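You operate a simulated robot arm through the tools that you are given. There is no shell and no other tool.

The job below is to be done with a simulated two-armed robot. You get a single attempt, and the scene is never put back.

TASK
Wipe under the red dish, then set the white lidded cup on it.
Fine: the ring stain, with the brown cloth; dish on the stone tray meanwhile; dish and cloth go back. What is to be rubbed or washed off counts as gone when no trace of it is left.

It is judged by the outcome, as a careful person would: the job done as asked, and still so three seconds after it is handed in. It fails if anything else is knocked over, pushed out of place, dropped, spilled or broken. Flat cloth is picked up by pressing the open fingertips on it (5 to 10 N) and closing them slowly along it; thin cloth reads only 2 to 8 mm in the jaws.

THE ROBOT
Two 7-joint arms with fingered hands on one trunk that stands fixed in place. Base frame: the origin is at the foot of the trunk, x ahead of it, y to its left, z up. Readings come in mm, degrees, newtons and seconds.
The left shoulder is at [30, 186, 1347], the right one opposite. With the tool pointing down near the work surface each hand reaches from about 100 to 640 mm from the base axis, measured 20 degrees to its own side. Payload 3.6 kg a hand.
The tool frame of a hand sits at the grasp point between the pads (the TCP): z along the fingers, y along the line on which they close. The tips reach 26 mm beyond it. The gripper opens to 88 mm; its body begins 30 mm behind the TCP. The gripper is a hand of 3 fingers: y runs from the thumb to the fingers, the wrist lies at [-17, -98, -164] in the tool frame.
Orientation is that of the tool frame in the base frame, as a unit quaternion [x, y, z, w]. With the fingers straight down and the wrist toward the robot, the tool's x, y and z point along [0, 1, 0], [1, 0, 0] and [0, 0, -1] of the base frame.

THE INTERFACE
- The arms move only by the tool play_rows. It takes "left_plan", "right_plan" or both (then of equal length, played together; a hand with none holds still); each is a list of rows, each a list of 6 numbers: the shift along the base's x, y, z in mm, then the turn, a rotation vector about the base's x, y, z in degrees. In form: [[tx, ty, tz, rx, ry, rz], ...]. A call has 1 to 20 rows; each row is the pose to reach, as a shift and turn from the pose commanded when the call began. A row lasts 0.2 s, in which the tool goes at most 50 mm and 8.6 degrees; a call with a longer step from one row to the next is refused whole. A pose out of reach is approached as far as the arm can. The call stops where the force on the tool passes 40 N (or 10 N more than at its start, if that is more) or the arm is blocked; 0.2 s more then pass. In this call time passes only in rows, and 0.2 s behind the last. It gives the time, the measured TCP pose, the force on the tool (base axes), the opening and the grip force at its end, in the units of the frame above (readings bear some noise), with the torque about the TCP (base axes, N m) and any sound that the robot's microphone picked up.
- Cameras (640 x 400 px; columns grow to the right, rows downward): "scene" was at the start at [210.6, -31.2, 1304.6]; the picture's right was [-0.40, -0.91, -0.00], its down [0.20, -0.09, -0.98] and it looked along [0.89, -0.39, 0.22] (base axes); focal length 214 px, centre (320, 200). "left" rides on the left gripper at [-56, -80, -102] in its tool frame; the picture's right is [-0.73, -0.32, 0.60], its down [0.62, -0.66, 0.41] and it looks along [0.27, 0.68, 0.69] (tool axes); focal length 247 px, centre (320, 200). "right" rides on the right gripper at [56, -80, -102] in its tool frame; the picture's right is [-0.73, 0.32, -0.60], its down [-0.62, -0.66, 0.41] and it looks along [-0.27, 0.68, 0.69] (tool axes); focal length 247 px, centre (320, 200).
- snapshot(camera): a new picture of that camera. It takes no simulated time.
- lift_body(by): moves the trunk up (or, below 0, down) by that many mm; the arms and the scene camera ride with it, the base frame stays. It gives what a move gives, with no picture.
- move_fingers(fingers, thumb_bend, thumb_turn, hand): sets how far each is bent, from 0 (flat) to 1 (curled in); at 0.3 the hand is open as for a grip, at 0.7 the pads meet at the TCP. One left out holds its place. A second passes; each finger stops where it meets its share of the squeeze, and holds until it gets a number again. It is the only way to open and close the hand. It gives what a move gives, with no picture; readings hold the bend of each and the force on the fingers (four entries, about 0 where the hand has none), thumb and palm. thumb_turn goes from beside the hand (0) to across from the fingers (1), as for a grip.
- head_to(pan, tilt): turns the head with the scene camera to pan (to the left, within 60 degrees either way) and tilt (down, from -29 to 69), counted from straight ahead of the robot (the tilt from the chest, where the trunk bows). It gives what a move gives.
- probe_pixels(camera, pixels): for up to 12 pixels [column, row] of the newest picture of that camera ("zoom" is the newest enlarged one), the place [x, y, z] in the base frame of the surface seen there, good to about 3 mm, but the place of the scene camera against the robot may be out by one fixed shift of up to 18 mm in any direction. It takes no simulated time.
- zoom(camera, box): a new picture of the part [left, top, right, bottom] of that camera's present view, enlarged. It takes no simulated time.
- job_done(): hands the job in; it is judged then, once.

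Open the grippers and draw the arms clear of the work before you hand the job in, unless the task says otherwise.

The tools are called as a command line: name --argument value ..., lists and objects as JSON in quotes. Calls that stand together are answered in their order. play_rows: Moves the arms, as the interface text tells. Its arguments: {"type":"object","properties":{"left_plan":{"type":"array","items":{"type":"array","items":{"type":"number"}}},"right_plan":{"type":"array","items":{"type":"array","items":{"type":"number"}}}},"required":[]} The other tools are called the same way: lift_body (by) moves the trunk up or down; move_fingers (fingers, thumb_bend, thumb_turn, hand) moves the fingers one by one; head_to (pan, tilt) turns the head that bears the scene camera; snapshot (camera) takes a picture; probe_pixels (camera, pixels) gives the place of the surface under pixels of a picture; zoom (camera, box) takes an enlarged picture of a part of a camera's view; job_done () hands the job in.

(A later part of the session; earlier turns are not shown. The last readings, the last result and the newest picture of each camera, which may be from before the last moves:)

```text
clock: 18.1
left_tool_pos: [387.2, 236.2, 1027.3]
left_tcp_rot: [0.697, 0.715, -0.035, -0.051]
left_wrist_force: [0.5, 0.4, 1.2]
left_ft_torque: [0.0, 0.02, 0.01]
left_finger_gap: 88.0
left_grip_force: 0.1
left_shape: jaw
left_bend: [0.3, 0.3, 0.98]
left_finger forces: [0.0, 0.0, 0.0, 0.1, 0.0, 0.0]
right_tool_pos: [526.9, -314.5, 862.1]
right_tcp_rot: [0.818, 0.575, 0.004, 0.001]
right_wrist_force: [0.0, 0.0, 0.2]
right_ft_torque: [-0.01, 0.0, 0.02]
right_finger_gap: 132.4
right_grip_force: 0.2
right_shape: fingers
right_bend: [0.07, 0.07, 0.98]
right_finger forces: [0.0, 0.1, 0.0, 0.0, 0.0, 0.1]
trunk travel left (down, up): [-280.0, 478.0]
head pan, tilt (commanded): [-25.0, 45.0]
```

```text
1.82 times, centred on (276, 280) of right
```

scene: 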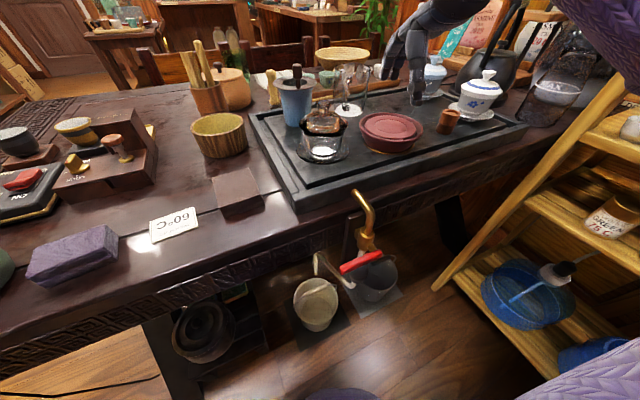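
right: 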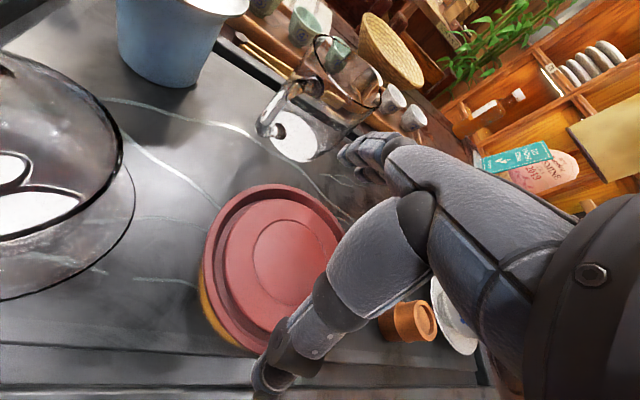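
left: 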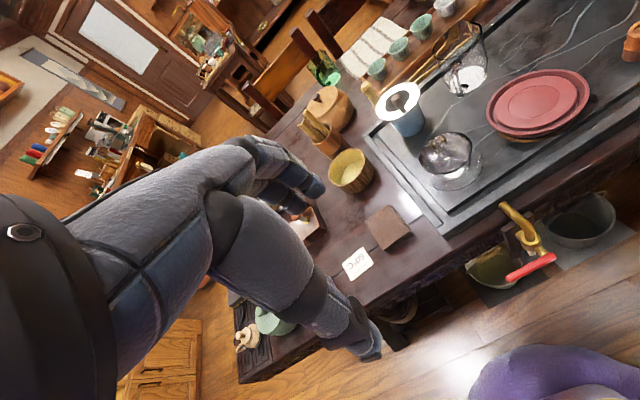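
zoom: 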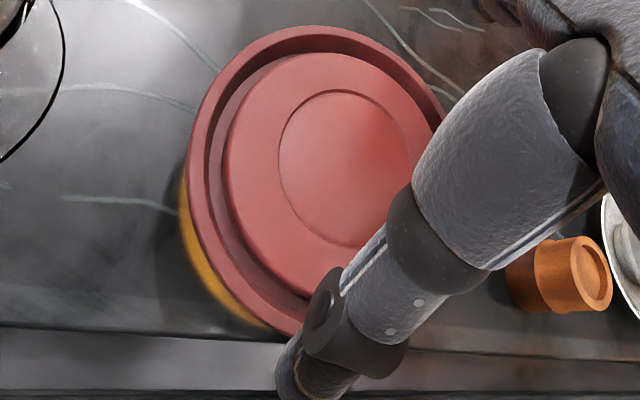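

Dish centre is now ≈(528,-316), so about 3–4 mm forward of its original (525,-313). I'll come down with the hand shifted slightly toward the thumb, only to TCP z≈823 so the tips just overlap the rim, then close gently.

play_rows --right_plan '[[-2, 0, -15, 0, 0, 0], [-3, 0, -25, 0, 0, 0], [-3, 0, -33, 0, 0, 0], [-3, 0, -39, 0, 0, 0]]'

move_fingers --hand "right" --fingers 0.16 --thumb_bend 0.16

snapshot --camera "right"

zoom --camera "scene" --box '[280, 30, 480, 180]'

```text
clock: 19.1
left_tool_pos: [386.8, 236.6, 1027.0]
left_tcp_rot: [0.696, 0.715, -0.035, -0.051]
left_wrist_force: [-0.4, 0.5, -0.2]
left_ft_torque: [0.0, -0.02, 0.0]
left_finger_gap: 88.1
left_grip_force: 0.0
left_shape: jaw
left_bend: [0.3, 0.3, 0.98]
left_finger forces: [0.0, 0.0, 0.1, 0.0, 0.0, 0.1]
right_tool_pos: [522.8, -312.7, 823.5]
right_tcp_rot: [0.818, 0.575, 0.004, 0.002]
right_wrist_force: [-0.3, -0.1, 1.0]
right_ft_torque: [0.03, 0.06, 0.05]
right_finger_gap: 132.1
right_grip_force: 0.7
right_shape: fingers
right_bend: [0.07, 0.06, 0.98]
right_finger forces: [0.0, 0.0, 0.1, 0.1, 1.3, 0.0]
trunk travel left (down, up): [-280.0, 478.0]
head pan, tilt (commanded): [-25.0, 45.0]
```

```text
clock: 20.1
left_tool_pos: [386.9, 235.7, 1027.3]
left_tcp_rot: [0.696, 0.715, -0.034, -0.05]
left_wrist_force: [0.6, -0.6, -0.2]
left_ft_torque: [-0.05, -0.02, 0.05]
left_finger_gap: 88.0
left_grip_force: 0.1
left_shape: jaw
left_bend: [0.3, 0.3, 0.98]
left_finger forces: [0.0, 0.0, 0.0, 0.0, 0.0, 0.0]
right_tool_pos: [524.0, -312.5, 823.6]
right_tcp_rot: [0.818, 0.575, 0.005, 0.002]
right_wrist_force: [-0.8, 0.1, 4.3]
right_ft_torque: [0.03, 0.08, 0.02]
right_finger_gap: 122.1
right_grip_force: 4.1
right_shape: fingers
right_bend: [0.15, 0.11, 0.98]
right_finger forces: [1.4, 1.4, 0.0, 0.0, 4.4, 0.1]
trunk travel left (down, up): [-280.0, 478.0]
head pan, tilt (commanded): [-25.0, 45.0]
```

```text
taken
```

right: 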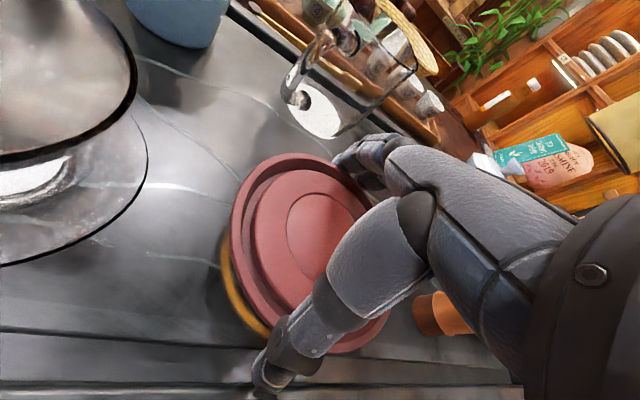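

```text
2.67 times, centred on (380, 105) of scene
```

zoom: 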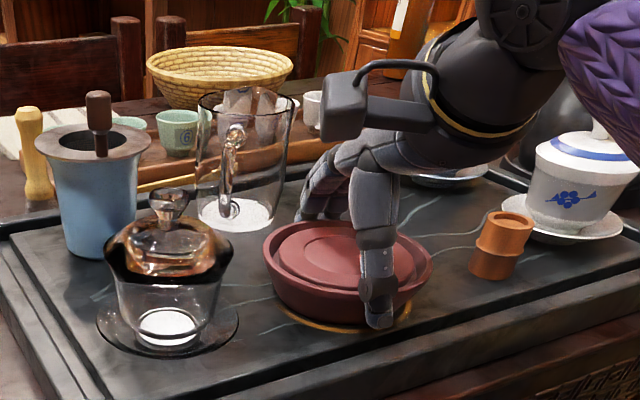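

Grip readings (thumb 4.4 N, tool pushed up 4.3 N) show the pads slope ~40° on the rim, so a lift would slip; but the cage can safely slide the dish across the flat slab. I'll back off, yaw to −45° so the thumb pushes along the slide direction, and re-cage.

move_fingers --hand "right" --fingers 0.05 --thumb_bend 0.05

play_rows --right_plan '[[0, 0, 20, 0, 0, 0], [1, -1, 42, 0, 0, -8], [2, -2, 42, 0, 0, -16], [3, -3, 42, 0, 0, -24]]'

snapshot --camera "right"

zoom --camera "scene" --box '[280, 30, 480, 180]'

```text
clock: 21.1
left_tool_pos: [387.4, 235.3, 1026.9]
left_tcp_rot: [0.697, 0.715, -0.035, -0.051]
left_wrist_force: [0.1, -1.0, -0.2]
left_ft_torque: [-0.04, -0.02, -0.02]
left_finger_gap: 88.0
left_grip_force: 0.0
left_shape: jaw
left_bend: [0.3, 0.3, 0.98]
left_finger forces: [0.1, 0.0, 0.0, 0.0, 0.0, 0.0]
right_tool_pos: [522.8, -314.0, 823.1]
right_tcp_rot: [0.818, 0.575, 0.005, 0.001]
right_wrist_force: [-0.4, -0.2, 0.7]
right_ft_torque: [0.01, 0.06, -0.01]
right_finger_gap: 135.1
right_grip_force: 0.2
right_shape: fingers
right_bend: [0.05, 0.05, 0.98]
right_finger forces: [0.0, 0.0, 0.0, 0.1, 1.0, 0.1]
trunk travel left (down, up): [-280.0, 478.0]
head pan, tilt (commanded): [-25.0, 45.0]
```

```text
clock: 22.1
left_tool_pos: [387.1, 236.0, 1025.9]
left_tcp_rot: [0.697, 0.714, -0.035, -0.051]
left_wrist_force: [-0.4, -0.8, 0.6]
left_ft_torque: [-0.03, 0.01, -0.03]
left_finger_gap: 87.6
left_grip_force: 0.0
left_shape: jaw
left_bend: [0.3, 0.3, 0.98]
left_finger forces: [0.0, 0.0, 0.0, 0.1, 0.1, 0.0]
right_tool_pos: [526.7, -317.1, 866.0]
right_tcp_rot: [0.92, 0.391, 0.005, 0.003]
right_wrist_force: [0.3, -0.1, -0.7]
right_ft_torque: [-0.03, -0.01, 0.0]
right_finger_gap: 135.0
right_grip_force: 0.0
right_shape: fingers
right_bend: [0.05, 0.05, 0.98]
right_finger forces: [0.1, 0.1, 0.1, 0.0, 0.0, 0.0]
trunk travel left (down, up): [-280.0, 478.0]
head pan, tilt (commanded): [-25.0, 45.0]
```

```text
taken
```

right: 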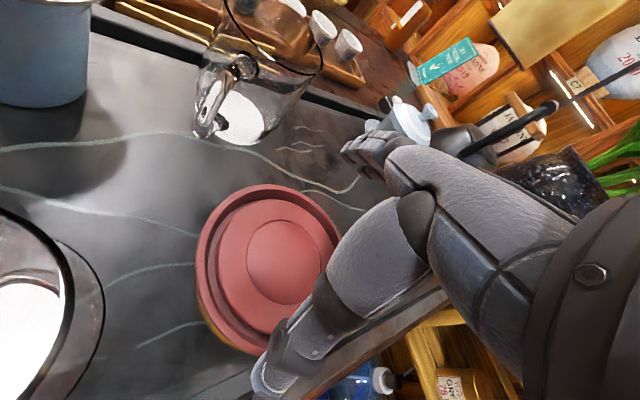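

```text
2.67 times, centred on (380, 105) of scene
```

zoom: 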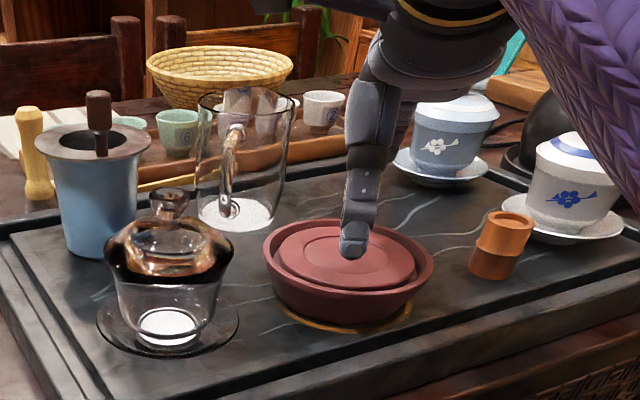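

Now at yaw ≈−44° above the dish. I'll probe the rim again to center the cage.

probe_pixels --camera "right" --pixels '[[198, 258], [205, 232], [222, 205], [255, 187], [290, 190], [320, 212], [336, 240], [208, 310], [232, 340], [283, 262], [198, 285], [255, 380]]'

```text
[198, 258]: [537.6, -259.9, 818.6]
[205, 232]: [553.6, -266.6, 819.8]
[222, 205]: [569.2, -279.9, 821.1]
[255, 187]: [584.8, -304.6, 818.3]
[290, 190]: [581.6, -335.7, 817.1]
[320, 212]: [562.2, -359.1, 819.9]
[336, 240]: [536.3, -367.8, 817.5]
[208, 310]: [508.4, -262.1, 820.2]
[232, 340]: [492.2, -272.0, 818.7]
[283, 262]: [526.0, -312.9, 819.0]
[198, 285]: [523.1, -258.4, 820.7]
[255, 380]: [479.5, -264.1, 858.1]
```

Dish centre ≈(529.5,-314). I'll descend to TCP ≈(527,-312,823) and close gently on the rim.

play_rows --right_plan '[[0, 5, -15, 0, 0, 0], [0, 5, -28, 0, 0, 0], [0, 5, -36, 0, 0, 0], [0, 5, -42, 0, 0, 0]]'

move_fingers --hand "right" --fingers 0.2 --thumb_bend 0.2

snapshot --camera "right"

zoom --camera "scene" --box '[280, 30, 480, 180]'

```text
clock: 23.1
left_tool_pos: [387.5, 235.3, 1026.4]
left_tcp_rot: [0.696, 0.715, -0.035, -0.051]
left_wrist_force: [0.3, 0.1, 0.2]
left_ft_torque: [-0.02, 0.0, -0.02]
left_finger_gap: 88.0
left_grip_force: 0.1
left_shape: jaw
left_bend: [0.3, 0.3, 0.98]
left_finger forces: [0.0, 0.0, 0.0, 0.0, 0.0, 0.1]
right_tool_pos: [525.9, -310.3, 823.3]
right_tcp_rot: [0.919, 0.393, 0.005, 0.004]
right_wrist_force: [-0.3, 0.4, 2.5]
right_ft_torque: [0.08, 0.06, 0.01]
right_finger_gap: 135.1
right_grip_force: 0.8
right_shape: fingers
right_bend: [0.05, 0.04, 0.98]
right_finger forces: [0.1, 0.0, 0.1, 0.1, 1.8, 0.0]
trunk travel left (down, up): [-280.0, 478.0]
head pan, tilt (commanded): [-25.0, 45.0]
```

```text
clock: 24.1
left_tool_pos: [387.0, 237.0, 1026.9]
left_tcp_rot: [0.696, 0.715, -0.034, -0.051]
left_wrist_force: [0.7, -0.4, -0.7]
left_ft_torque: [0.01, 0.0, 0.0]
left_finger_gap: 88.1
left_grip_force: 0.0
left_shape: jaw
left_bend: [0.3, 0.3, 0.98]
left_finger forces: [0.0, 0.1, 0.0, 0.0, 0.0, 0.0]
right_tool_pos: [525.6, -311.1, 822.4]
right_tcp_rot: [0.92, 0.393, 0.004, 0.003]
right_wrist_force: [2.0, -0.1, 8.1]
right_ft_torque: [0.03, 0.04, 0.12]
right_finger_gap: 120.6
right_grip_force: 9.2
right_shape: fingers
right_bend: [0.17, 0.1, 0.97]
right_finger forces: [2.2, 7.0, 0.0, 0.0, 8.7, 0.0]
trunk travel left (down, up): [-280.0, 478.0]
head pan, tilt (commanded): [-25.0, 45.0]
```

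```text
taken
```

right: 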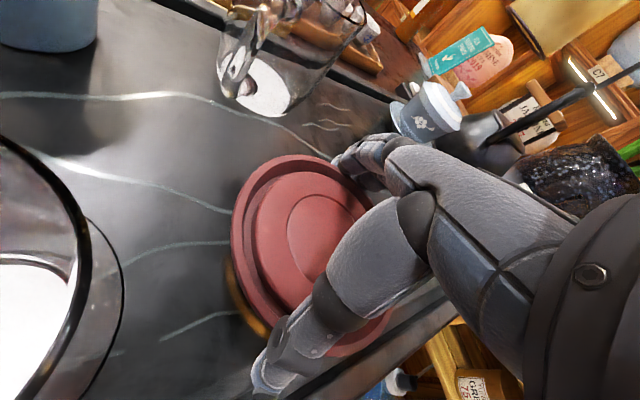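

```text
2.67 times, centred on (380, 105) of scene
```

zoom: 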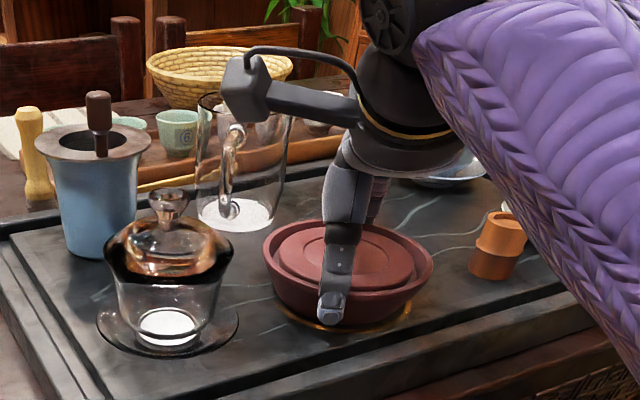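

The cage holds (fingers 2.2/7.0 N, thumb 8.7 N). Before sliding, I'll probe the pitcher's base/edge and orange cup in the right camera to choose a safe slide line.

probe_pixels --camera "right" --pixels '[[266, 88], [270, 115], [292, 95], [240, 100], [305, 75], [330, 60], [350, 35], [225, 75], [285, 110], [230, 60], [340, 115], [330, 130]]'

zoom --camera "right" --box '[190, 0, 382, 120]'

```text
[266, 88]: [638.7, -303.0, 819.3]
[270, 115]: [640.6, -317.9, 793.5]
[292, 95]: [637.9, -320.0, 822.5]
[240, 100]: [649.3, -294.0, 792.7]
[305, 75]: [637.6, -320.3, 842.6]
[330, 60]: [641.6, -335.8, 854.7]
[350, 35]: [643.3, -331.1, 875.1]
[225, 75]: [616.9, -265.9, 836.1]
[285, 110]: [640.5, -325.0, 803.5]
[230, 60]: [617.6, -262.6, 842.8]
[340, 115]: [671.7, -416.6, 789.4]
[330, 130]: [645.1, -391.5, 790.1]
```

```text
3.33 times, centred on (286, 60) of right
```

zoom: 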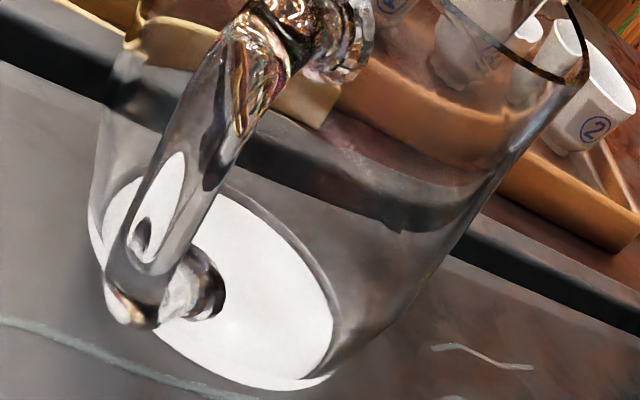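

The slide line passes ~15 mm from the pitcher and ~24 mm from the orange cup; I'll bow it slightly toward the cup. First half of the slide now, slowly.

play_rows --right_plan '[[5, -8, 0, 0, 0, 0], [12, -18, 0, 0, 0, 0], [20, -28, 0, 0, 0, 0], [28, -39, 0, 0, 0, 0], [36, -50, 0, 0, 0, 0], [45, -61, 0, 0, 0, 0]]'

snapshot --camera "right"

zoom --camera "scene" --box '[280, 30, 480, 180]'

```text
clock: 25.5
left_tool_pos: [386.9, 236.6, 1026.8]
left_tcp_rot: [0.697, 0.714, -0.035, -0.051]
left_wrist_force: [-1.2, 0.2, 0.6]
left_ft_torque: [-0.03, 0.01, 0.01]
left_finger_gap: 88.0
left_grip_force: 0.1
left_shape: jaw
left_bend: [0.3, 0.3, 0.98]
left_finger forces: [0.0, 0.1, 0.0, 0.0, 0.1, 0.0]
right_tool_pos: [570.5, -371.3, 824.4]
right_tcp_rot: [0.92, 0.392, 0.004, 0.003]
right_wrist_force: [-1.8, 3.8, 6.5]
right_ft_torque: [0.0, 0.02, -0.04]
right_finger_gap: 120.7
right_grip_force: 8.4
right_shape: fingers
right_bend: [0.18, 0.08, 0.96]
right_finger forces: [2.2, 4.8, 0.0, 0.1, 10.3, 0.0]
trunk travel left (down, up): [-280.0, 478.0]
head pan, tilt (commanded): [-25.0, 45.0]
```

```text
taken
```

right: 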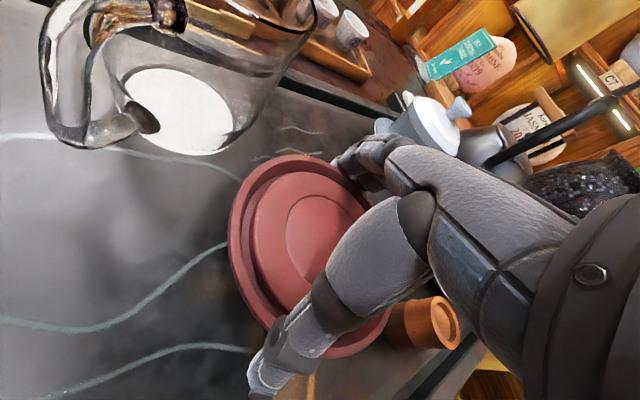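

```text
2.67 times, centred on (380, 105) of scene
```

zoom: 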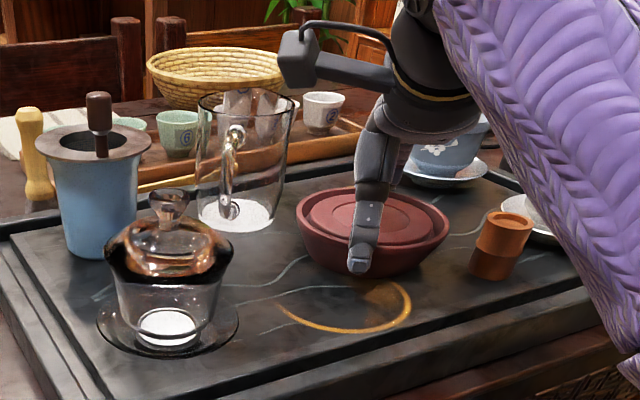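

The dish follows and the golden ring is appearing; the orange cup at (430,325) is still clear. Second half of the slide.

play_rows --right_plan '[[9, -8, 0, 0, 0, 0], [18, -17, 0, 0, 0, 0], [27, -26, 0, 0, 0, 0], [36, -36, 0, 0, 0, 0], [45, -45, 0, 0, 0, 0], [54, -53, 0, 0, 0, 0]]'

snapshot --camera "right"

zoom --camera "scene" --box '[280, 30, 480, 180]'

```text
clock: 26.9
left_tool_pos: [385.6, 237.4, 1026.9]
left_tcp_rot: [0.697, 0.714, -0.035, -0.051]
left_wrist_force: [0.2, 0.4, -0.2]
left_ft_torque: [-0.01, 0.0, -0.01]
left_finger_gap: 88.1
left_grip_force: 0.1
left_shape: jaw
left_bend: [0.3, 0.3, 0.98]
left_finger forces: [0.0, 0.0, 0.0, 0.0, 0.0, 0.0]
right_tool_pos: [625.2, -423.9, 823.4]
right_tcp_rot: [0.92, 0.391, 0.004, 0.004]
right_wrist_force: [-2.4, 2.9, 6.3]
right_ft_torque: [0.03, 0.02, -0.01]
right_finger_gap: 120.2
right_grip_force: 8.5
right_shape: fingers
right_bend: [0.18, 0.08, 0.96]
right_finger forces: [2.1, 4.7, 0.0, 0.1, 9.9, 0.0]
trunk travel left (down, up): [-280.0, 478.0]
head pan, tilt (commanded): [-25.0, 45.0]
```

```text
taken
```

right: 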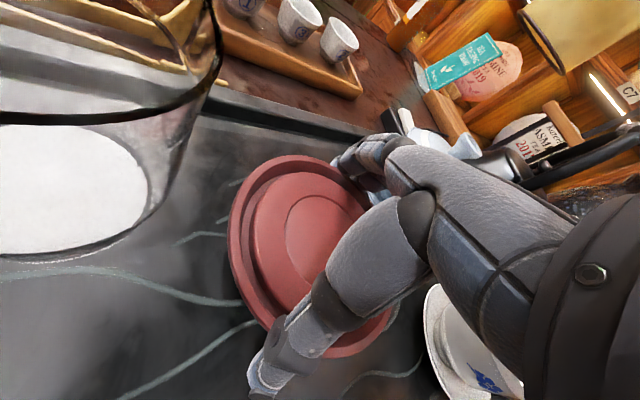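

```text
2.67 times, centred on (380, 105) of scene
```

zoom: 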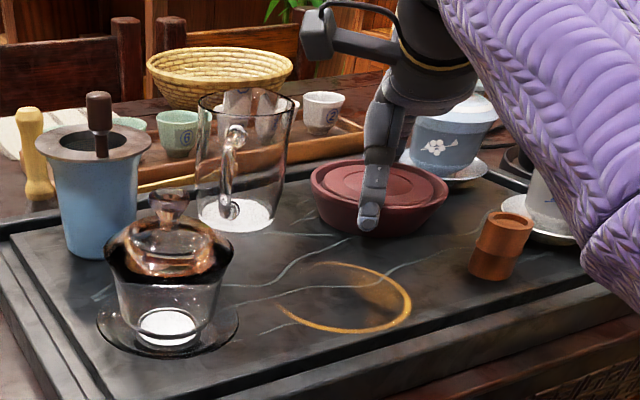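

The dish now sits near (629,-428) and the full golden ring is exposed at zoom (345,300). I'll release and rise straight up.

move_fingers --hand "right" --fingers 0.05 --thumb_bend 0.05

play_rows --right_plan '[[0, 0, 15, 0, 0, 0], [0, 0, 40, 0, 0, 0], [0, 0, 75, 0, 0, 0], [-10, 5, 110, 0, 0, 0], [-40, 30, 130, 0, 0, 0], [-75, 60, 140, 0, 0, 0], [-105, 85, 140, 0, 0, 0]]'

snapshot --camera "right"

snapshot --camera "scene"

```text
clock: 27.9
left_tool_pos: [387.6, 237.5, 1026.7]
left_tcp_rot: [0.696, 0.715, -0.034, -0.051]
left_wrist_force: [0.0, -0.1, 0.6]
left_ft_torque: [0.05, 0.02, -0.03]
left_finger_gap: 87.9
left_grip_force: 0.0
left_shape: jaw
left_bend: [0.3, 0.3, 0.98]
left_finger forces: [0.0, 0.1, 0.0, 0.0, 0.0, 0.0]
right_tool_pos: [624.6, -425.6, 823.0]
right_tcp_rot: [0.92, 0.393, 0.004, 0.002]
right_wrist_force: [-1.4, 1.6, 2.4]
right_ft_torque: [0.08, 0.09, -0.01]
right_finger_gap: 135.8
right_grip_force: 1.5
right_shape: fingers
right_bend: [0.05, 0.02, 0.97]
right_finger forces: [0.0, 0.0, 0.1, 0.0, 3.1, 0.1]
trunk travel left (down, up): [-280.0, 478.0]
head pan, tilt (commanded): [-25.0, 45.0]
```

```text
clock: 29.5
left_tool_pos: [387.4, 236.4, 1027.4]
left_tcp_rot: [0.696, 0.715, -0.036, -0.051]
left_wrist_force: [0.0, 0.2, -0.2]
left_ft_torque: [-0.01, 0.04, 0.03]
left_finger_gap: 88.1
left_grip_force: 0.0
left_shape: jaw
left_bend: [0.3, 0.3, 0.98]
left_finger forces: [0.0, 0.0, 0.0, 0.0, 0.0, 0.0]
right_tool_pos: [520.1, -338.0, 964.0]
right_tcp_rot: [0.92, 0.392, 0.003, 0.002]
right_wrist_force: [-0.5, -0.2, -0.5]
right_ft_torque: [0.01, 0.0, 0.0]
right_finger_gap: 135.2
right_grip_force: 0.0
right_shape: fingers
right_bend: [0.05, 0.05, 0.97]
right_finger forces: [0.0, 0.0, 0.1, 0.1, 0.1, 0.0]
trunk travel left (down, up): [-280.0, 478.0]
head pan, tilt (commanded): [-25.0, 45.0]
```

```text
taken
```

right: 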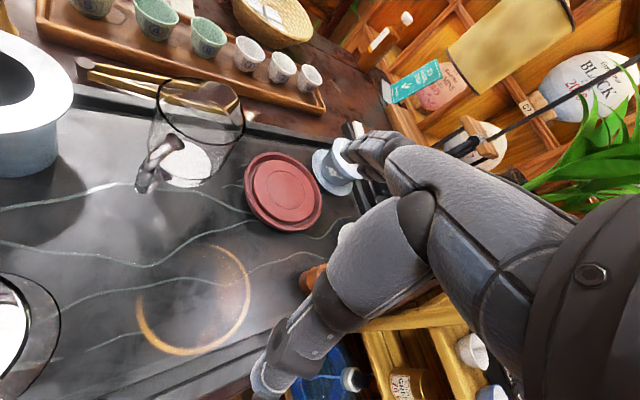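

```text
taken
```

scene: 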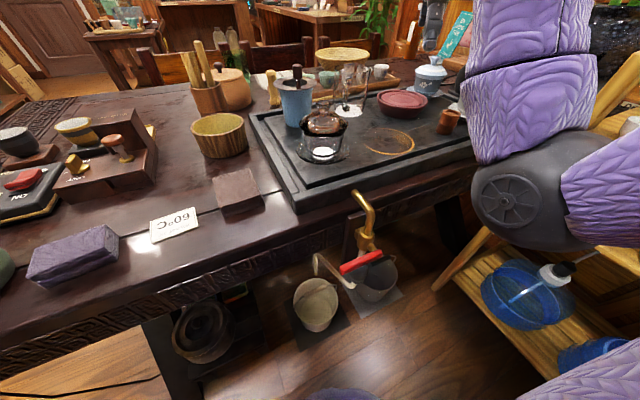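

The ring is visible in the right camera around (195,300). I'll probe ring points and dish rim in its temporary place.

zoom --camera "right" --box '[100, 220, 292, 370]'

probe_pixels --camera "right" --pixels '[[137, 310], [155, 345], [180, 353], [225, 335], [245, 310], [249, 285], [235, 255], [210, 245], [195, 300], [282, 192], [130, 270], [30, 320]]'

```text
2.67 times, centred on (196, 295) of right
```

zoom: 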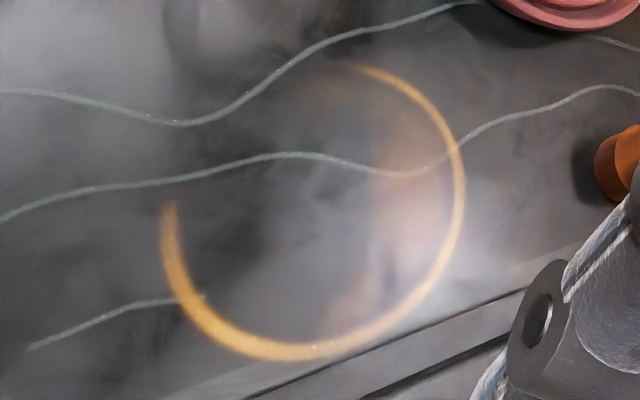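

```text
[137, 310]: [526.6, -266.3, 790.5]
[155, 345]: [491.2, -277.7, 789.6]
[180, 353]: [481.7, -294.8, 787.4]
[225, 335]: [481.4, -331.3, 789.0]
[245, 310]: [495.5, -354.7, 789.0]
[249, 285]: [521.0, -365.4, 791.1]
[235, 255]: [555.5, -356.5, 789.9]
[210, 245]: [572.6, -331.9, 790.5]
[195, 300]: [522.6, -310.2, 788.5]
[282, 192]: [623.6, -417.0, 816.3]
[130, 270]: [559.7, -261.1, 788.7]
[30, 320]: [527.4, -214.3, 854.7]
```

The ring is centred near (525,-315), radius ≈49, on the slab at z≈789; the dish rests at ≈(624..629,-420). Now I'll carry the open hand high over to the brown cloth, turning the yaw back to 0.

play_rows --right_plan '[[-8, 30, 5, 0, 0, 5], [-16, 62, 8, 0, 0, 10], [-24, 96, 8, 0, 0, 15], [-32, 130, 8, 0, 0, 20], [-40, 165, 8, 0, 0, 25], [-50, 200, 8, 0, 0, 30], [-60, 235, 4, 0, 0, 35], [-70, 270, -10, 0, 0, 40], [-78, 300, -25, 0, 0, 44]]'

move_fingers --hand "right" --fingers 0.3 --thumb_bend 0.3

snapshot --camera "right"

snapshot --camera "scene"

```text
clock: 31.0
left_tool_pos: [387.1, 236.5, 1028.2]
left_tcp_rot: [0.697, 0.714, -0.036, -0.052]
left_wrist_force: [-0.8, 0.0, 0.0]
left_ft_torque: [0.0, -0.02, 0.0]
left_finger_gap: 87.8
left_grip_force: 0.0
left_shape: jaw
left_bend: [0.3, 0.3, 0.98]
left_finger forces: [0.0, 0.0, 0.1, 0.1, 0.0, 0.1]
right_tool_pos: [497.3, -155.0, 1032.3]
right_tcp_rot: [0.789, 0.607, 0.055, 0.08]
right_wrist_force: [-0.1, -0.1, -0.2]
right_ft_torque: [-0.02, 0.02, 0.0]
right_finger_gap: 135.2
right_grip_force: 0.1
right_shape: fingers
right_bend: [0.05, 0.05, 0.97]
right_finger forces: [0.0, 0.0, 0.1, 0.1, 0.0, 0.0]
right hand out of reach, approached as far as the arm can: row 7
trunk travel left (down, up): [-280.0, 478.0]
head pan, tilt (commanded): [-25.0, 45.0]
stopped in row 7 (right hand): the arm was blocked; the commanded pose is now the measured one
```

```text
clock: 32.0
left_tool_pos: [386.8, 236.6, 1027.3]
left_tcp_rot: [0.696, 0.715, -0.035, -0.051]
left_wrist_force: [-0.3, 0.5, -0.5]
left_ft_torque: [0.05, 0.03, -0.03]
left_finger_gap: 88.0
left_grip_force: 0.0
left_shape: jaw
left_bend: [0.3, 0.3, 0.98]
left_finger forces: [0.0, 0.1, 0.0, 0.1, 0.0, 0.0]
right_tool_pos: [497.3, -155.7, 1031.8]
right_tcp_rot: [0.788, 0.608, 0.055, 0.078]
right_wrist_force: [0.2, 0.3, -0.5]
right_ft_torque: [-0.02, 0.02, 0.03]
right_finger_gap: 89.3
right_grip_force: 0.0
right_shape: fingers
right_bend: [0.3, 0.3, 0.97]
right_finger forces: [0.1, 0.0, 0.1, 0.0, 0.0, 0.0]
trunk travel left (down, up): [-280.0, 478.0]
head pan, tilt (commanded): [-25.0, 45.0]
```

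```text
taken
```

right: 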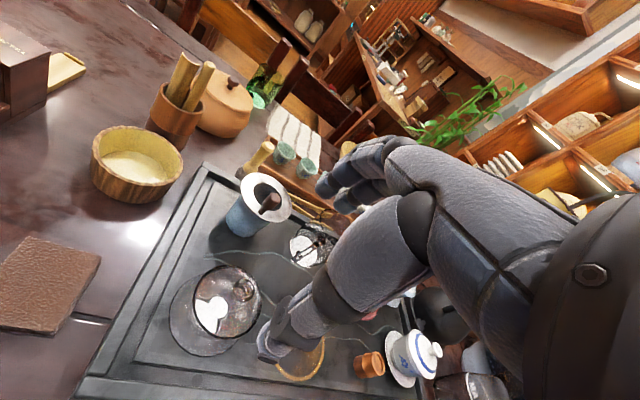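

```text
taken
```

scene: 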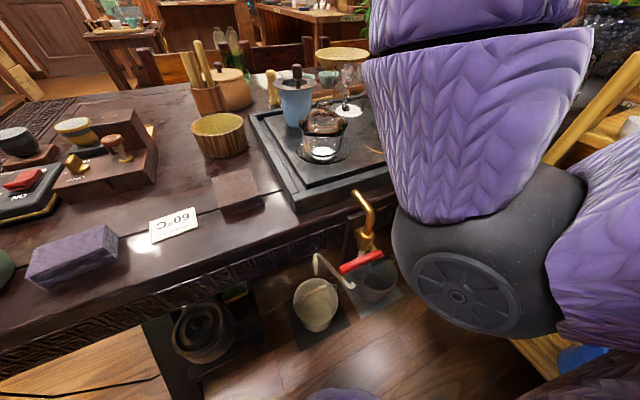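

The arm got blocked near its inner limit (TCP 497,-155,1032, slightly tilted), but the brown cloth is in view at (50,285). I'll probe it and zoom, before choosing how to reach it.

zoom --camera "right" --box '[0, 200, 160, 360]'

probe_pixels --camera "right" --pixels '[[35, 238], [98, 258], [68, 330], [3, 322], [50, 285], [20, 260], [85, 300], [35, 328], [84, 320], [110, 320], [40, 345], [20, 225]]'

zoom --camera "scene" --box '[190, 150, 290, 230]'

```text
2.50 times, centred on (80, 280) of right
```

zoom: 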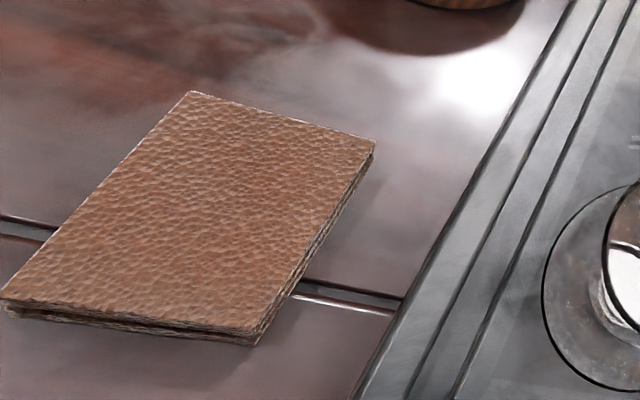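

```text
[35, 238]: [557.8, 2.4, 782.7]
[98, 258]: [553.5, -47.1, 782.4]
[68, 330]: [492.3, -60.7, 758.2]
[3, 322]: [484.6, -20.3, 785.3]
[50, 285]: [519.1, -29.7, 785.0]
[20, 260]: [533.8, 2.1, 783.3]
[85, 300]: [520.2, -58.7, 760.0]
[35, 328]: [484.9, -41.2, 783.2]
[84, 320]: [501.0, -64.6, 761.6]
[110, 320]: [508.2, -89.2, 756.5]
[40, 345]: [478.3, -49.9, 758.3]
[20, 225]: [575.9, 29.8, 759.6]
```

```text
5.00 times, centred on (240, 190) of scene
```

zoom: 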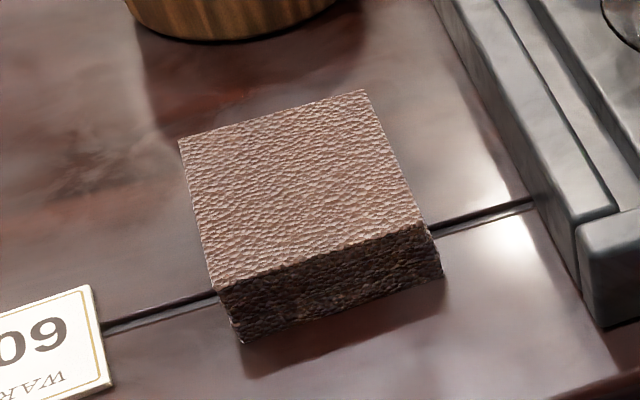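

The cloth is a folded stack ≈68×50 mm, top z≈784, table ≈759, centre ≈(521,-27), turned about +6°. Raising the trunk gives the right arm room to fold there, so I'll raise it 110 mm first.

lift_body --by 110

play_rows --right_plan '[[5, 5, -20, 1.4, 5.3, 0], [10, 10, -40, 2.8, 10.6, 0], [15, 15, -60, 2.8, 10.6, 0], [20, 25, -90, 2.8, 10.6, 0]]'

snapshot --camera "scene"

```text
clock: 33.4
left_tool_pos: [387.5, 235.6, 1135.8]
left_tcp_rot: [0.696, 0.715, -0.035, -0.051]
left_wrist_force: [-1.1, -0.1, -0.3]
left_ft_torque: [-0.01, -0.02, -0.04]
left_finger_gap: 87.9
left_grip_force: 0.0
left_shape: jaw
left_bend: [0.3, 0.3, 0.98]
left_finger forces: [0.0, 0.0, 0.1, 0.0, 0.1, 0.0]
right_tool_pos: [503.2, -178.6, 1144.8]
right_tcp_rot: [0.798, 0.591, 0.043, 0.107]
right_wrist_force: [0.0, -0.3, -0.2]
right_ft_torque: [0.01, 0.01, 0.0]
right_finger_gap: 89.2
right_grip_force: 0.2
right_shape: fingers
right_bend: [0.3, 0.3, 0.97]
right_finger forces: [0.1, 0.0, 0.0, 0.0, 0.0, 0.0]
trunk travel left (down, up): [-390.0, 368.0]
head pan, tilt (commanded): [-25.0, 45.0]
```

```text
clock: 34.6
left_tool_pos: [387.3, 234.2, 1137.4]
left_tcp_rot: [0.696, 0.715, -0.034, -0.05]
left_wrist_force: [0.2, -1.0, 0.2]
left_ft_torque: [0.0, 0.01, 0.0]
left_finger_gap: 88.0
left_grip_force: 0.0
left_shape: jaw
left_bend: [0.3, 0.3, 0.98]
left_finger forces: [0.0, 0.0, 0.1, 0.1, 0.1, 0.0]
right_tool_pos: [540.4, -167.3, 1089.1]
right_tcp_rot: [0.806, 0.589, 0.014, 0.056]
right_wrist_force: [0.4, -0.2, 0.7]
right_ft_torque: [-0.02, -0.01, 0.0]
right_finger_gap: 89.2
right_grip_force: 0.1
right_shape: fingers
right_bend: [0.3, 0.3, 0.97]
right_finger forces: [0.0, 0.0, 0.0, 0.0, 0.0, 0.0]
trunk travel left (down, up): [-390.0, 368.0]
head pan, tilt (commanded): [-25.0, 45.0]
stopped in row 4 (right hand): the arm was blocked; the commanded pose is now the measured one
```

```text
taken
```

scene: 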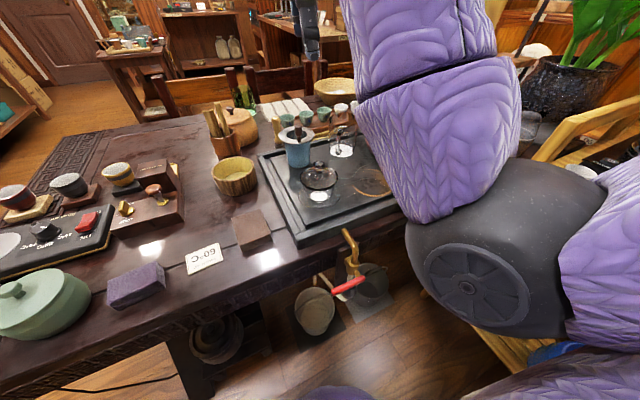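

The arm stopped again; the elbow (dark joint at (490,260)) sits close in front of the chest. I'll probe where elbow and forearm are.

probe_pixels --camera "scene" --pixels '[[490, 260], [430, 260], [560, 220], [430, 150], [440, 60], [360, 20], [600, 250], [620, 370], [520, 385], [310, 30], [460, 290], [400, 180]]'

snapshot --camera "right"

```text
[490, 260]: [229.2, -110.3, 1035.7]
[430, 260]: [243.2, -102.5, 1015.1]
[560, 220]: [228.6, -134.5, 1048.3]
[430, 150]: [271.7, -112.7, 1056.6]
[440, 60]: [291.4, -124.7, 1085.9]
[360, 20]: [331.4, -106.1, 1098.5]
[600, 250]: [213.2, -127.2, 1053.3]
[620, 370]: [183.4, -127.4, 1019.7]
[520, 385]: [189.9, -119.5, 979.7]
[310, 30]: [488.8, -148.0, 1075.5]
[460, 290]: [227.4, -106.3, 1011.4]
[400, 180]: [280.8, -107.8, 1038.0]
```

```text
taken
```

right: 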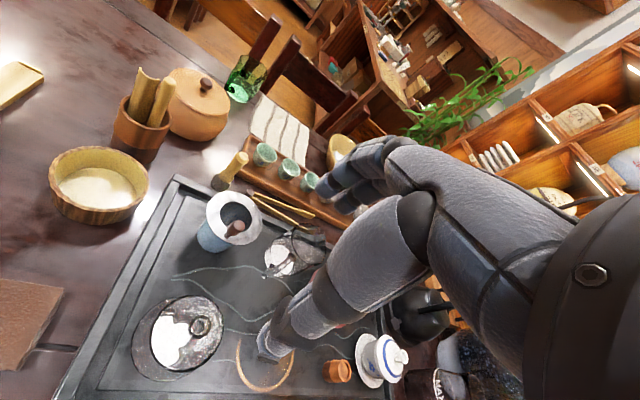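

The elbow swung inward to ≈(230,-120,1035), against the chest. I'll retreat the hand to the right and square it up, so the elbow swings back out, then turn to a positive yaw.

play_rows --right_plan '[[-10, -35, 0, 1, 3, 0], [-20, -70, 0, 1.9, 5.8, 0], [-40, -110, 0, 1.9, 5.8, 0], [-60, -150, -5, 1.9, 5.8, 0], [-80, -190, -10, 1.9, 5.8, 0], [-100, -225, -20, 1.9, 5.8, 0], [-120, -255, -40, 1.9, 5.8, 0]]'

snapshot --camera "scene"

```text
clock: 36.2
left_tool_pos: [386.7, 233.9, 1137.5]
left_tcp_rot: [0.697, 0.715, -0.035, -0.051]
left_wrist_force: [0.0, 0.3, -0.2]
left_ft_torque: [0.01, -0.01, -0.02]
left_finger_gap: 88.1
left_grip_force: 0.1
left_shape: jaw
left_bend: [0.3, 0.3, 0.98]
left_finger forces: [0.0, 0.0, 0.0, 0.1, 0.0, 0.0]
right_tool_pos: [417.8, -420.1, 1049.7]
right_tcp_rot: [0.805, 0.593, -0.015, 0.01]
right_wrist_force: [-0.1, -0.2, -0.1]
right_ft_torque: [0.0, -0.02, 0.02]
right_finger_gap: 89.0
right_grip_force: 0.0
right_shape: fingers
right_bend: [0.3, 0.3, 0.97]
right_finger forces: [0.0, 0.1, 0.1, 0.0, 0.0, 0.0]
trunk travel left (down, up): [-390.0, 368.0]
head pan, tilt (commanded): [-25.0, 45.0]
```

```text
taken
```

scene: 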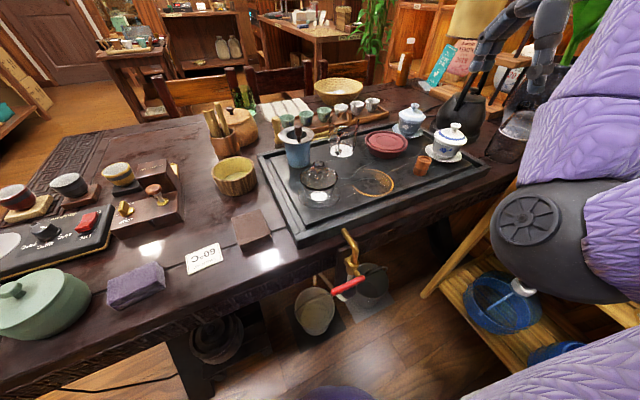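

Free again, and the whole tray is visible. Now I'll yaw toward +15° to push the elbow outward while staying to the right.

play_rows --right_plan '[[0, 10, -5, 0, 0, 8], [0, 20, -10, 0, 0, 16], [0, 30, -15, 0, 0, 24], [0, 40, -20, 0, 0, 32]]'

snapshot --camera "scene"

```text
clock: 37.2
left_tool_pos: [389.1, 235.1, 1137.3]
left_tcp_rot: [0.696, 0.715, -0.034, -0.052]
left_wrist_force: [-0.4, -0.3, -0.3]
left_ft_torque: [0.0, 0.0, 0.03]
left_finger_gap: 88.0
left_grip_force: 0.0
left_shape: jaw
left_bend: [0.3, 0.3, 0.98]
left_finger forces: [0.0, 0.0, 0.1, 0.2, 0.0, 0.0]
right_tool_pos: [424.3, -382.2, 1026.0]
right_tcp_rot: [0.611, 0.791, -0.013, 0.013]
right_wrist_force: [0.5, 0.5, 0.4]
right_ft_torque: [0.02, -0.02, 0.04]
right_finger_gap: 88.8
right_grip_force: 0.1
right_shape: fingers
right_bend: [0.3, 0.3, 0.97]
right_finger forces: [0.0, 0.0, 0.0, 0.0, 0.1, 0.0]
right hand out of reach, approached as far as the arm can: row 4
trunk travel left (down, up): [-390.0, 368.0]
head pan, tilt (commanded): [-25.0, 45.0]
```

```text
taken
```

scene: 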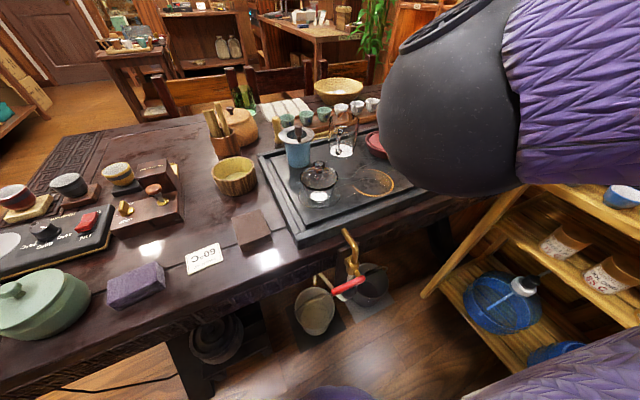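

Yaw is now about +15°. I'll probe the dark joint near (450,90) to see the elbow's new place.

probe_pixels --camera "scene" --pixels '[[450, 90], [400, 150], [480, 180], [600, 90], [500, 60], [430, 40], [620, 370]]'

snapshot --camera "right"

```text
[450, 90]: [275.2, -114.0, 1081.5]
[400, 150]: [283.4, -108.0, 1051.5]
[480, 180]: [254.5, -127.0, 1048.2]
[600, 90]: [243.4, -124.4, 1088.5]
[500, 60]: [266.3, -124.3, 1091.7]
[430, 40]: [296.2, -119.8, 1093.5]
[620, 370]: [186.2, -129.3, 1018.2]
```

```text
taken
```

right: 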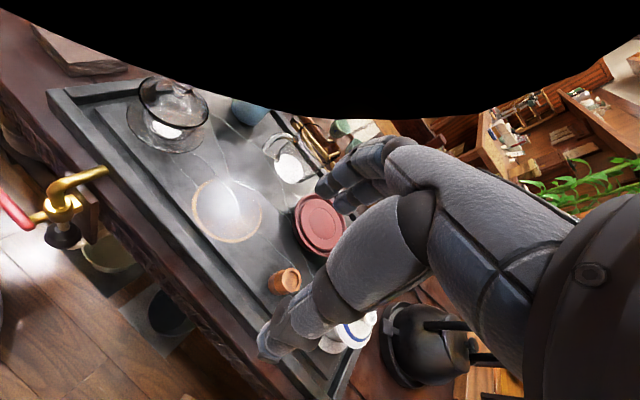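

With the trunk low and hand high, the forearm is forced sideways (elbow ≈(280,-115,1090)). Raising the trunk back to its starting height lets the forearm slope down naturally, so I'll do that and square the hand to yaw ≈0 while lowering it.

play_rows --right_plan '[[0, -10, 0, 0, 0, -8], [0, -20, 0, 0, 0, -16]]'

lift_body --by 100

play_rows --right_plan '[[0, 0, -35, 0, 0, 0], [0, 0, -70, 0, 0, 0], [0, 0, -105, 0, 0, 0], [0, 10, -140, 0, 0, 0], [0, 20, -165, 0, 0, 0]]'

snapshot --camera "scene"

snapshot --camera "right"

```text
clock: 37.8
left_tool_pos: [387.4, 236.5, 1137.9]
left_tcp_rot: [0.696, 0.715, -0.035, -0.051]
left_wrist_force: [0.0, 0.0, 0.0]
left_ft_torque: [-0.02, -0.04, 0.02]
left_finger_gap: 88.0
left_grip_force: 0.1
left_shape: jaw
left_bend: [0.3, 0.3, 0.98]
left_finger forces: [0.1, 0.1, 0.0, 0.0, 0.1, 0.0]
right_tool_pos: [422.1, -402.2, 1026.7]
right_tcp_rot: [0.715, 0.699, -0.013, 0.011]
right_wrist_force: [0.1, 0.0, -0.4]
right_ft_torque: [0.02, 0.01, -0.05]
right_finger_gap: 88.8
right_grip_force: 0.0
right_shape: fingers
right_bend: [0.3, 0.3, 0.97]
right_finger forces: [0.0, 0.0, 0.1, 0.1, 0.1, 0.0]
trunk travel left (down, up): [-390.0, 368.0]
head pan, tilt (commanded): [-25.0, 45.0]
```

```text
clock: 39.1
left_tool_pos: [387.9, 235.8, 1237.3]
left_tcp_rot: [0.697, 0.715, -0.036, -0.052]
left_wrist_force: [-0.1, -0.6, -0.5]
left_ft_torque: [-0.01, 0.0, -0.02]
left_finger_gap: 88.0
left_grip_force: 0.0
left_shape: jaw
left_bend: [0.3, 0.3, 0.98]
left_finger forces: [0.0, 0.1, 0.0, 0.0, 0.0, 0.0]
right_tool_pos: [423.4, -403.1, 1125.0]
right_tcp_rot: [0.716, 0.698, -0.014, 0.012]
right_wrist_force: [0.1, -0.1, 0.3]
right_ft_torque: [0.01, 0.02, -0.03]
right_finger_gap: 88.9
right_grip_force: 0.0
right_shape: fingers
right_bend: [0.3, 0.3, 0.97]
right_finger forces: [0.1, 0.0, 0.0, 0.1, 0.0, 0.1]
trunk travel left (down, up): [-490.0, 268.0]
head pan, tilt (commanded): [-25.0, 45.0]
```

```text
clock: 40.3
left_tool_pos: [387.6, 235.4, 1237.0]
left_tcp_rot: [0.697, 0.714, -0.035, -0.051]
left_wrist_force: [0.2, 0.2, -0.2]
left_ft_torque: [-0.01, 0.0, -0.02]
left_finger_gap: 87.9
left_grip_force: 0.1
left_shape: jaw
left_bend: [0.3, 0.3, 0.98]
left_finger forces: [0.0, 0.1, 0.1, 0.1, 0.1, 0.0]
right_tool_pos: [423.3, -382.1, 959.6]
right_tcp_rot: [0.716, 0.698, -0.014, 0.012]
right_wrist_force: [-0.3, -0.5, -0.3]
right_ft_torque: [0.01, 0.0, -0.03]
right_finger_gap: 89.4
right_grip_force: 0.1
right_shape: fingers
right_bend: [0.3, 0.3, 0.97]
right_finger forces: [0.0, 0.1, 0.0, 0.0, 0.1, 0.1]
trunk travel left (down, up): [-490.0, 268.0]
head pan, tilt (commanded): [-25.0, 45.0]
```

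```text
taken
```

scene: 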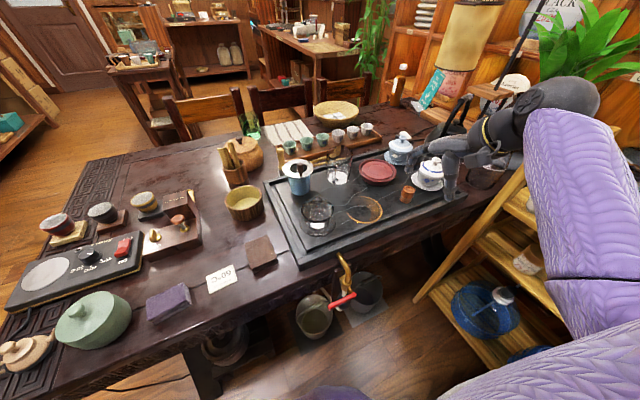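

```text
taken
```

right: 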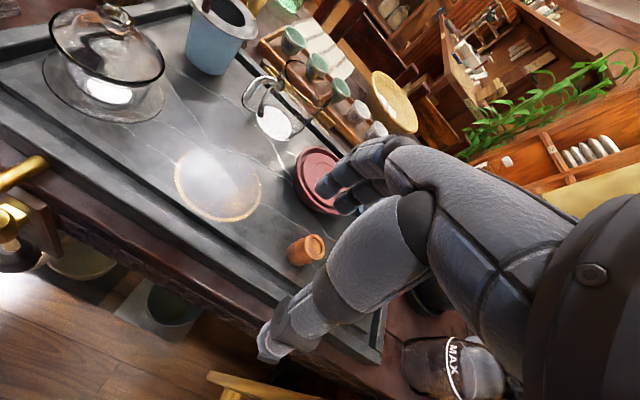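

The arm posture is natural again (elbow right, TCP 423,-382,960). I'll carry the hand left along the table's front edge, then forward over the cloth.

play_rows --right_plan '[[0, 40, 0, 0.5, 0, 0], [0, 80, 0, 1, 0, 0], [0, 120, 0, 1.5, 0, 0], [0, 160, 0, 2, 0, 0], [5, 200, 0, 2, 0, 0], [15, 240, 0, 2, 0, 0], [25, 280, 0, 2, 0, 2], [40, 315, 0, 2, 0, 4], [60, 345, -10, 2, 0, 6], [80, 355, -30, 2, 0, 7.5]]'

snapshot --camera "scene"

snapshot --camera "right"

```text
clock: 41.5
left_tool_pos: [387.8, 236.7, 1237.5]
left_tcp_rot: [0.697, 0.714, -0.035, -0.05]
left_wrist_force: [-0.1, -0.2, 0.5]
left_ft_torque: [0.04, -0.02, -0.01]
left_finger_gap: 87.9
left_grip_force: 0.0
left_shape: jaw
left_bend: [0.3, 0.3, 0.98]
left_finger forces: [0.0, 0.0, 0.1, 0.0, 0.0, 0.0]
right_tool_pos: [439.7, -258.5, 967.1]
right_tcp_rot: [0.718, 0.691, -0.05, 0.069]
right_wrist_force: [-0.2, 0.3, -0.3]
right_ft_torque: [0.01, 0.01, 0.0]
right_finger_gap: 88.6
right_grip_force: 0.0
right_shape: fingers
right_bend: [0.3, 0.3, 0.97]
right_finger forces: [0.1, 0.1, 0.0, 0.0, 0.1, 0.0]
trunk travel left (down, up): [-490.0, 268.0]
head pan, tilt (commanded): [-25.0, 45.0]
stopped in row 6 (right hand): the arm was blocked; the commanded pose is now the measured one
```

```text
taken
```

scene: 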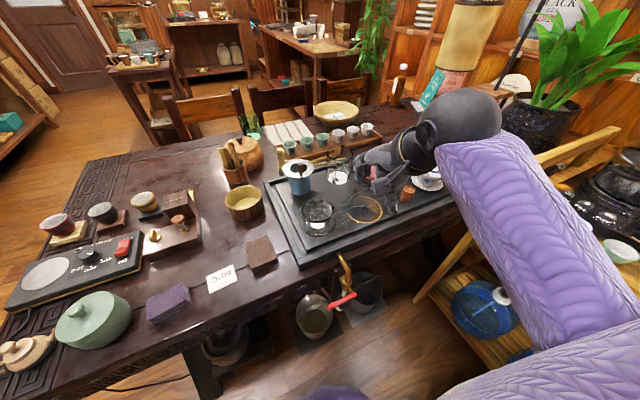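

```text
taken
```

right: 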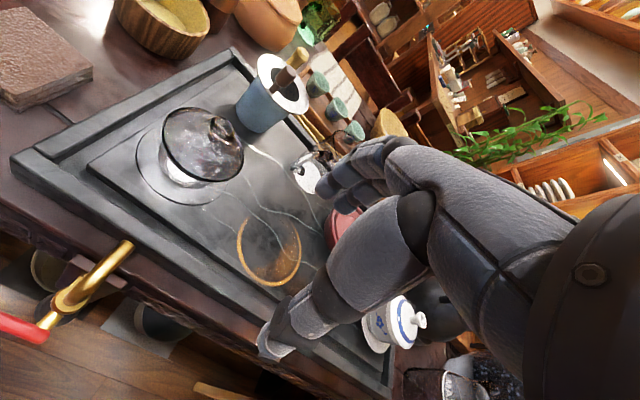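

The right arm stalls going left when its elbow is strongly bent. With a higher trunk the same hand height gives a straighter, downward-sloping arm, so I'll raise the trunk 150 mm and then bring the hand down and forward.

play_rows --right_plan '[[-5, -20, 0, 0, 0, 0], [-10, -50, 0, 0, 0, 0], [-10, -80, 0, 0, 0, 0]]'

lift_body --by 150

snapshot --camera "scene"

```text
clock: 42.4
left_tool_pos: [386.7, 235.2, 1238.1]
left_tcp_rot: [0.696, 0.715, -0.035, -0.05]
left_wrist_force: [-0.9, 0.1, 0.4]
left_ft_torque: [0.03, 0.02, -0.03]
left_finger_gap: 88.1
left_grip_force: 0.0
left_shape: jaw
left_bend: [0.3, 0.3, 0.98]
left_finger forces: [0.1, 0.1, 0.0, 0.0, 0.0, 0.0]
right_tool_pos: [429.5, -337.7, 965.9]
right_tcp_rot: [0.718, 0.691, -0.048, 0.066]
right_wrist_force: [0.4, 0.0, 1.0]
right_ft_torque: [-0.01, -0.02, 0.0]
right_finger_gap: 88.9
right_grip_force: 0.0
right_shape: fingers
right_bend: [0.3, 0.3, 0.97]
right_finger forces: [0.0, 0.0, 0.0, 0.0, 0.1, 0.0]
trunk travel left (down, up): [-490.0, 268.0]
head pan, tilt (commanded): [-25.0, 45.0]
```

```text
clock: 44.1
left_tool_pos: [387.3, 236.1, 1387.4]
left_tcp_rot: [0.696, 0.716, -0.035, -0.05]
left_wrist_force: [0.2, 0.5, -0.3]
left_ft_torque: [-0.02, 0.0, 0.02]
left_finger_gap: 88.1
left_grip_force: 0.0
left_shape: jaw
left_bend: [0.3, 0.3, 0.98]
left_finger forces: [0.0, 0.0, 0.0, 0.1, 0.0, 0.0]
right_tool_pos: [430.2, -336.8, 1116.0]
right_tcp_rot: [0.718, 0.691, -0.049, 0.068]
right_wrist_force: [0.0, -0.4, -1.2]
right_ft_torque: [0.02, -0.01, -0.01]
right_finger_gap: 89.0
right_grip_force: 0.0
right_shape: fingers
right_bend: [0.3, 0.3, 0.97]
right_finger forces: [0.0, 0.0, 0.1, 0.0, 0.1, 0.1]
trunk travel left (down, up): [-640.0, 118.0]
head pan, tilt (commanded): [-25.0, 45.0]
```

```text
taken
```

scene: 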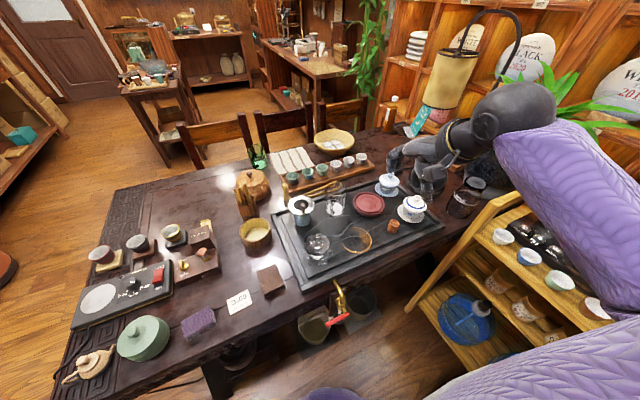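

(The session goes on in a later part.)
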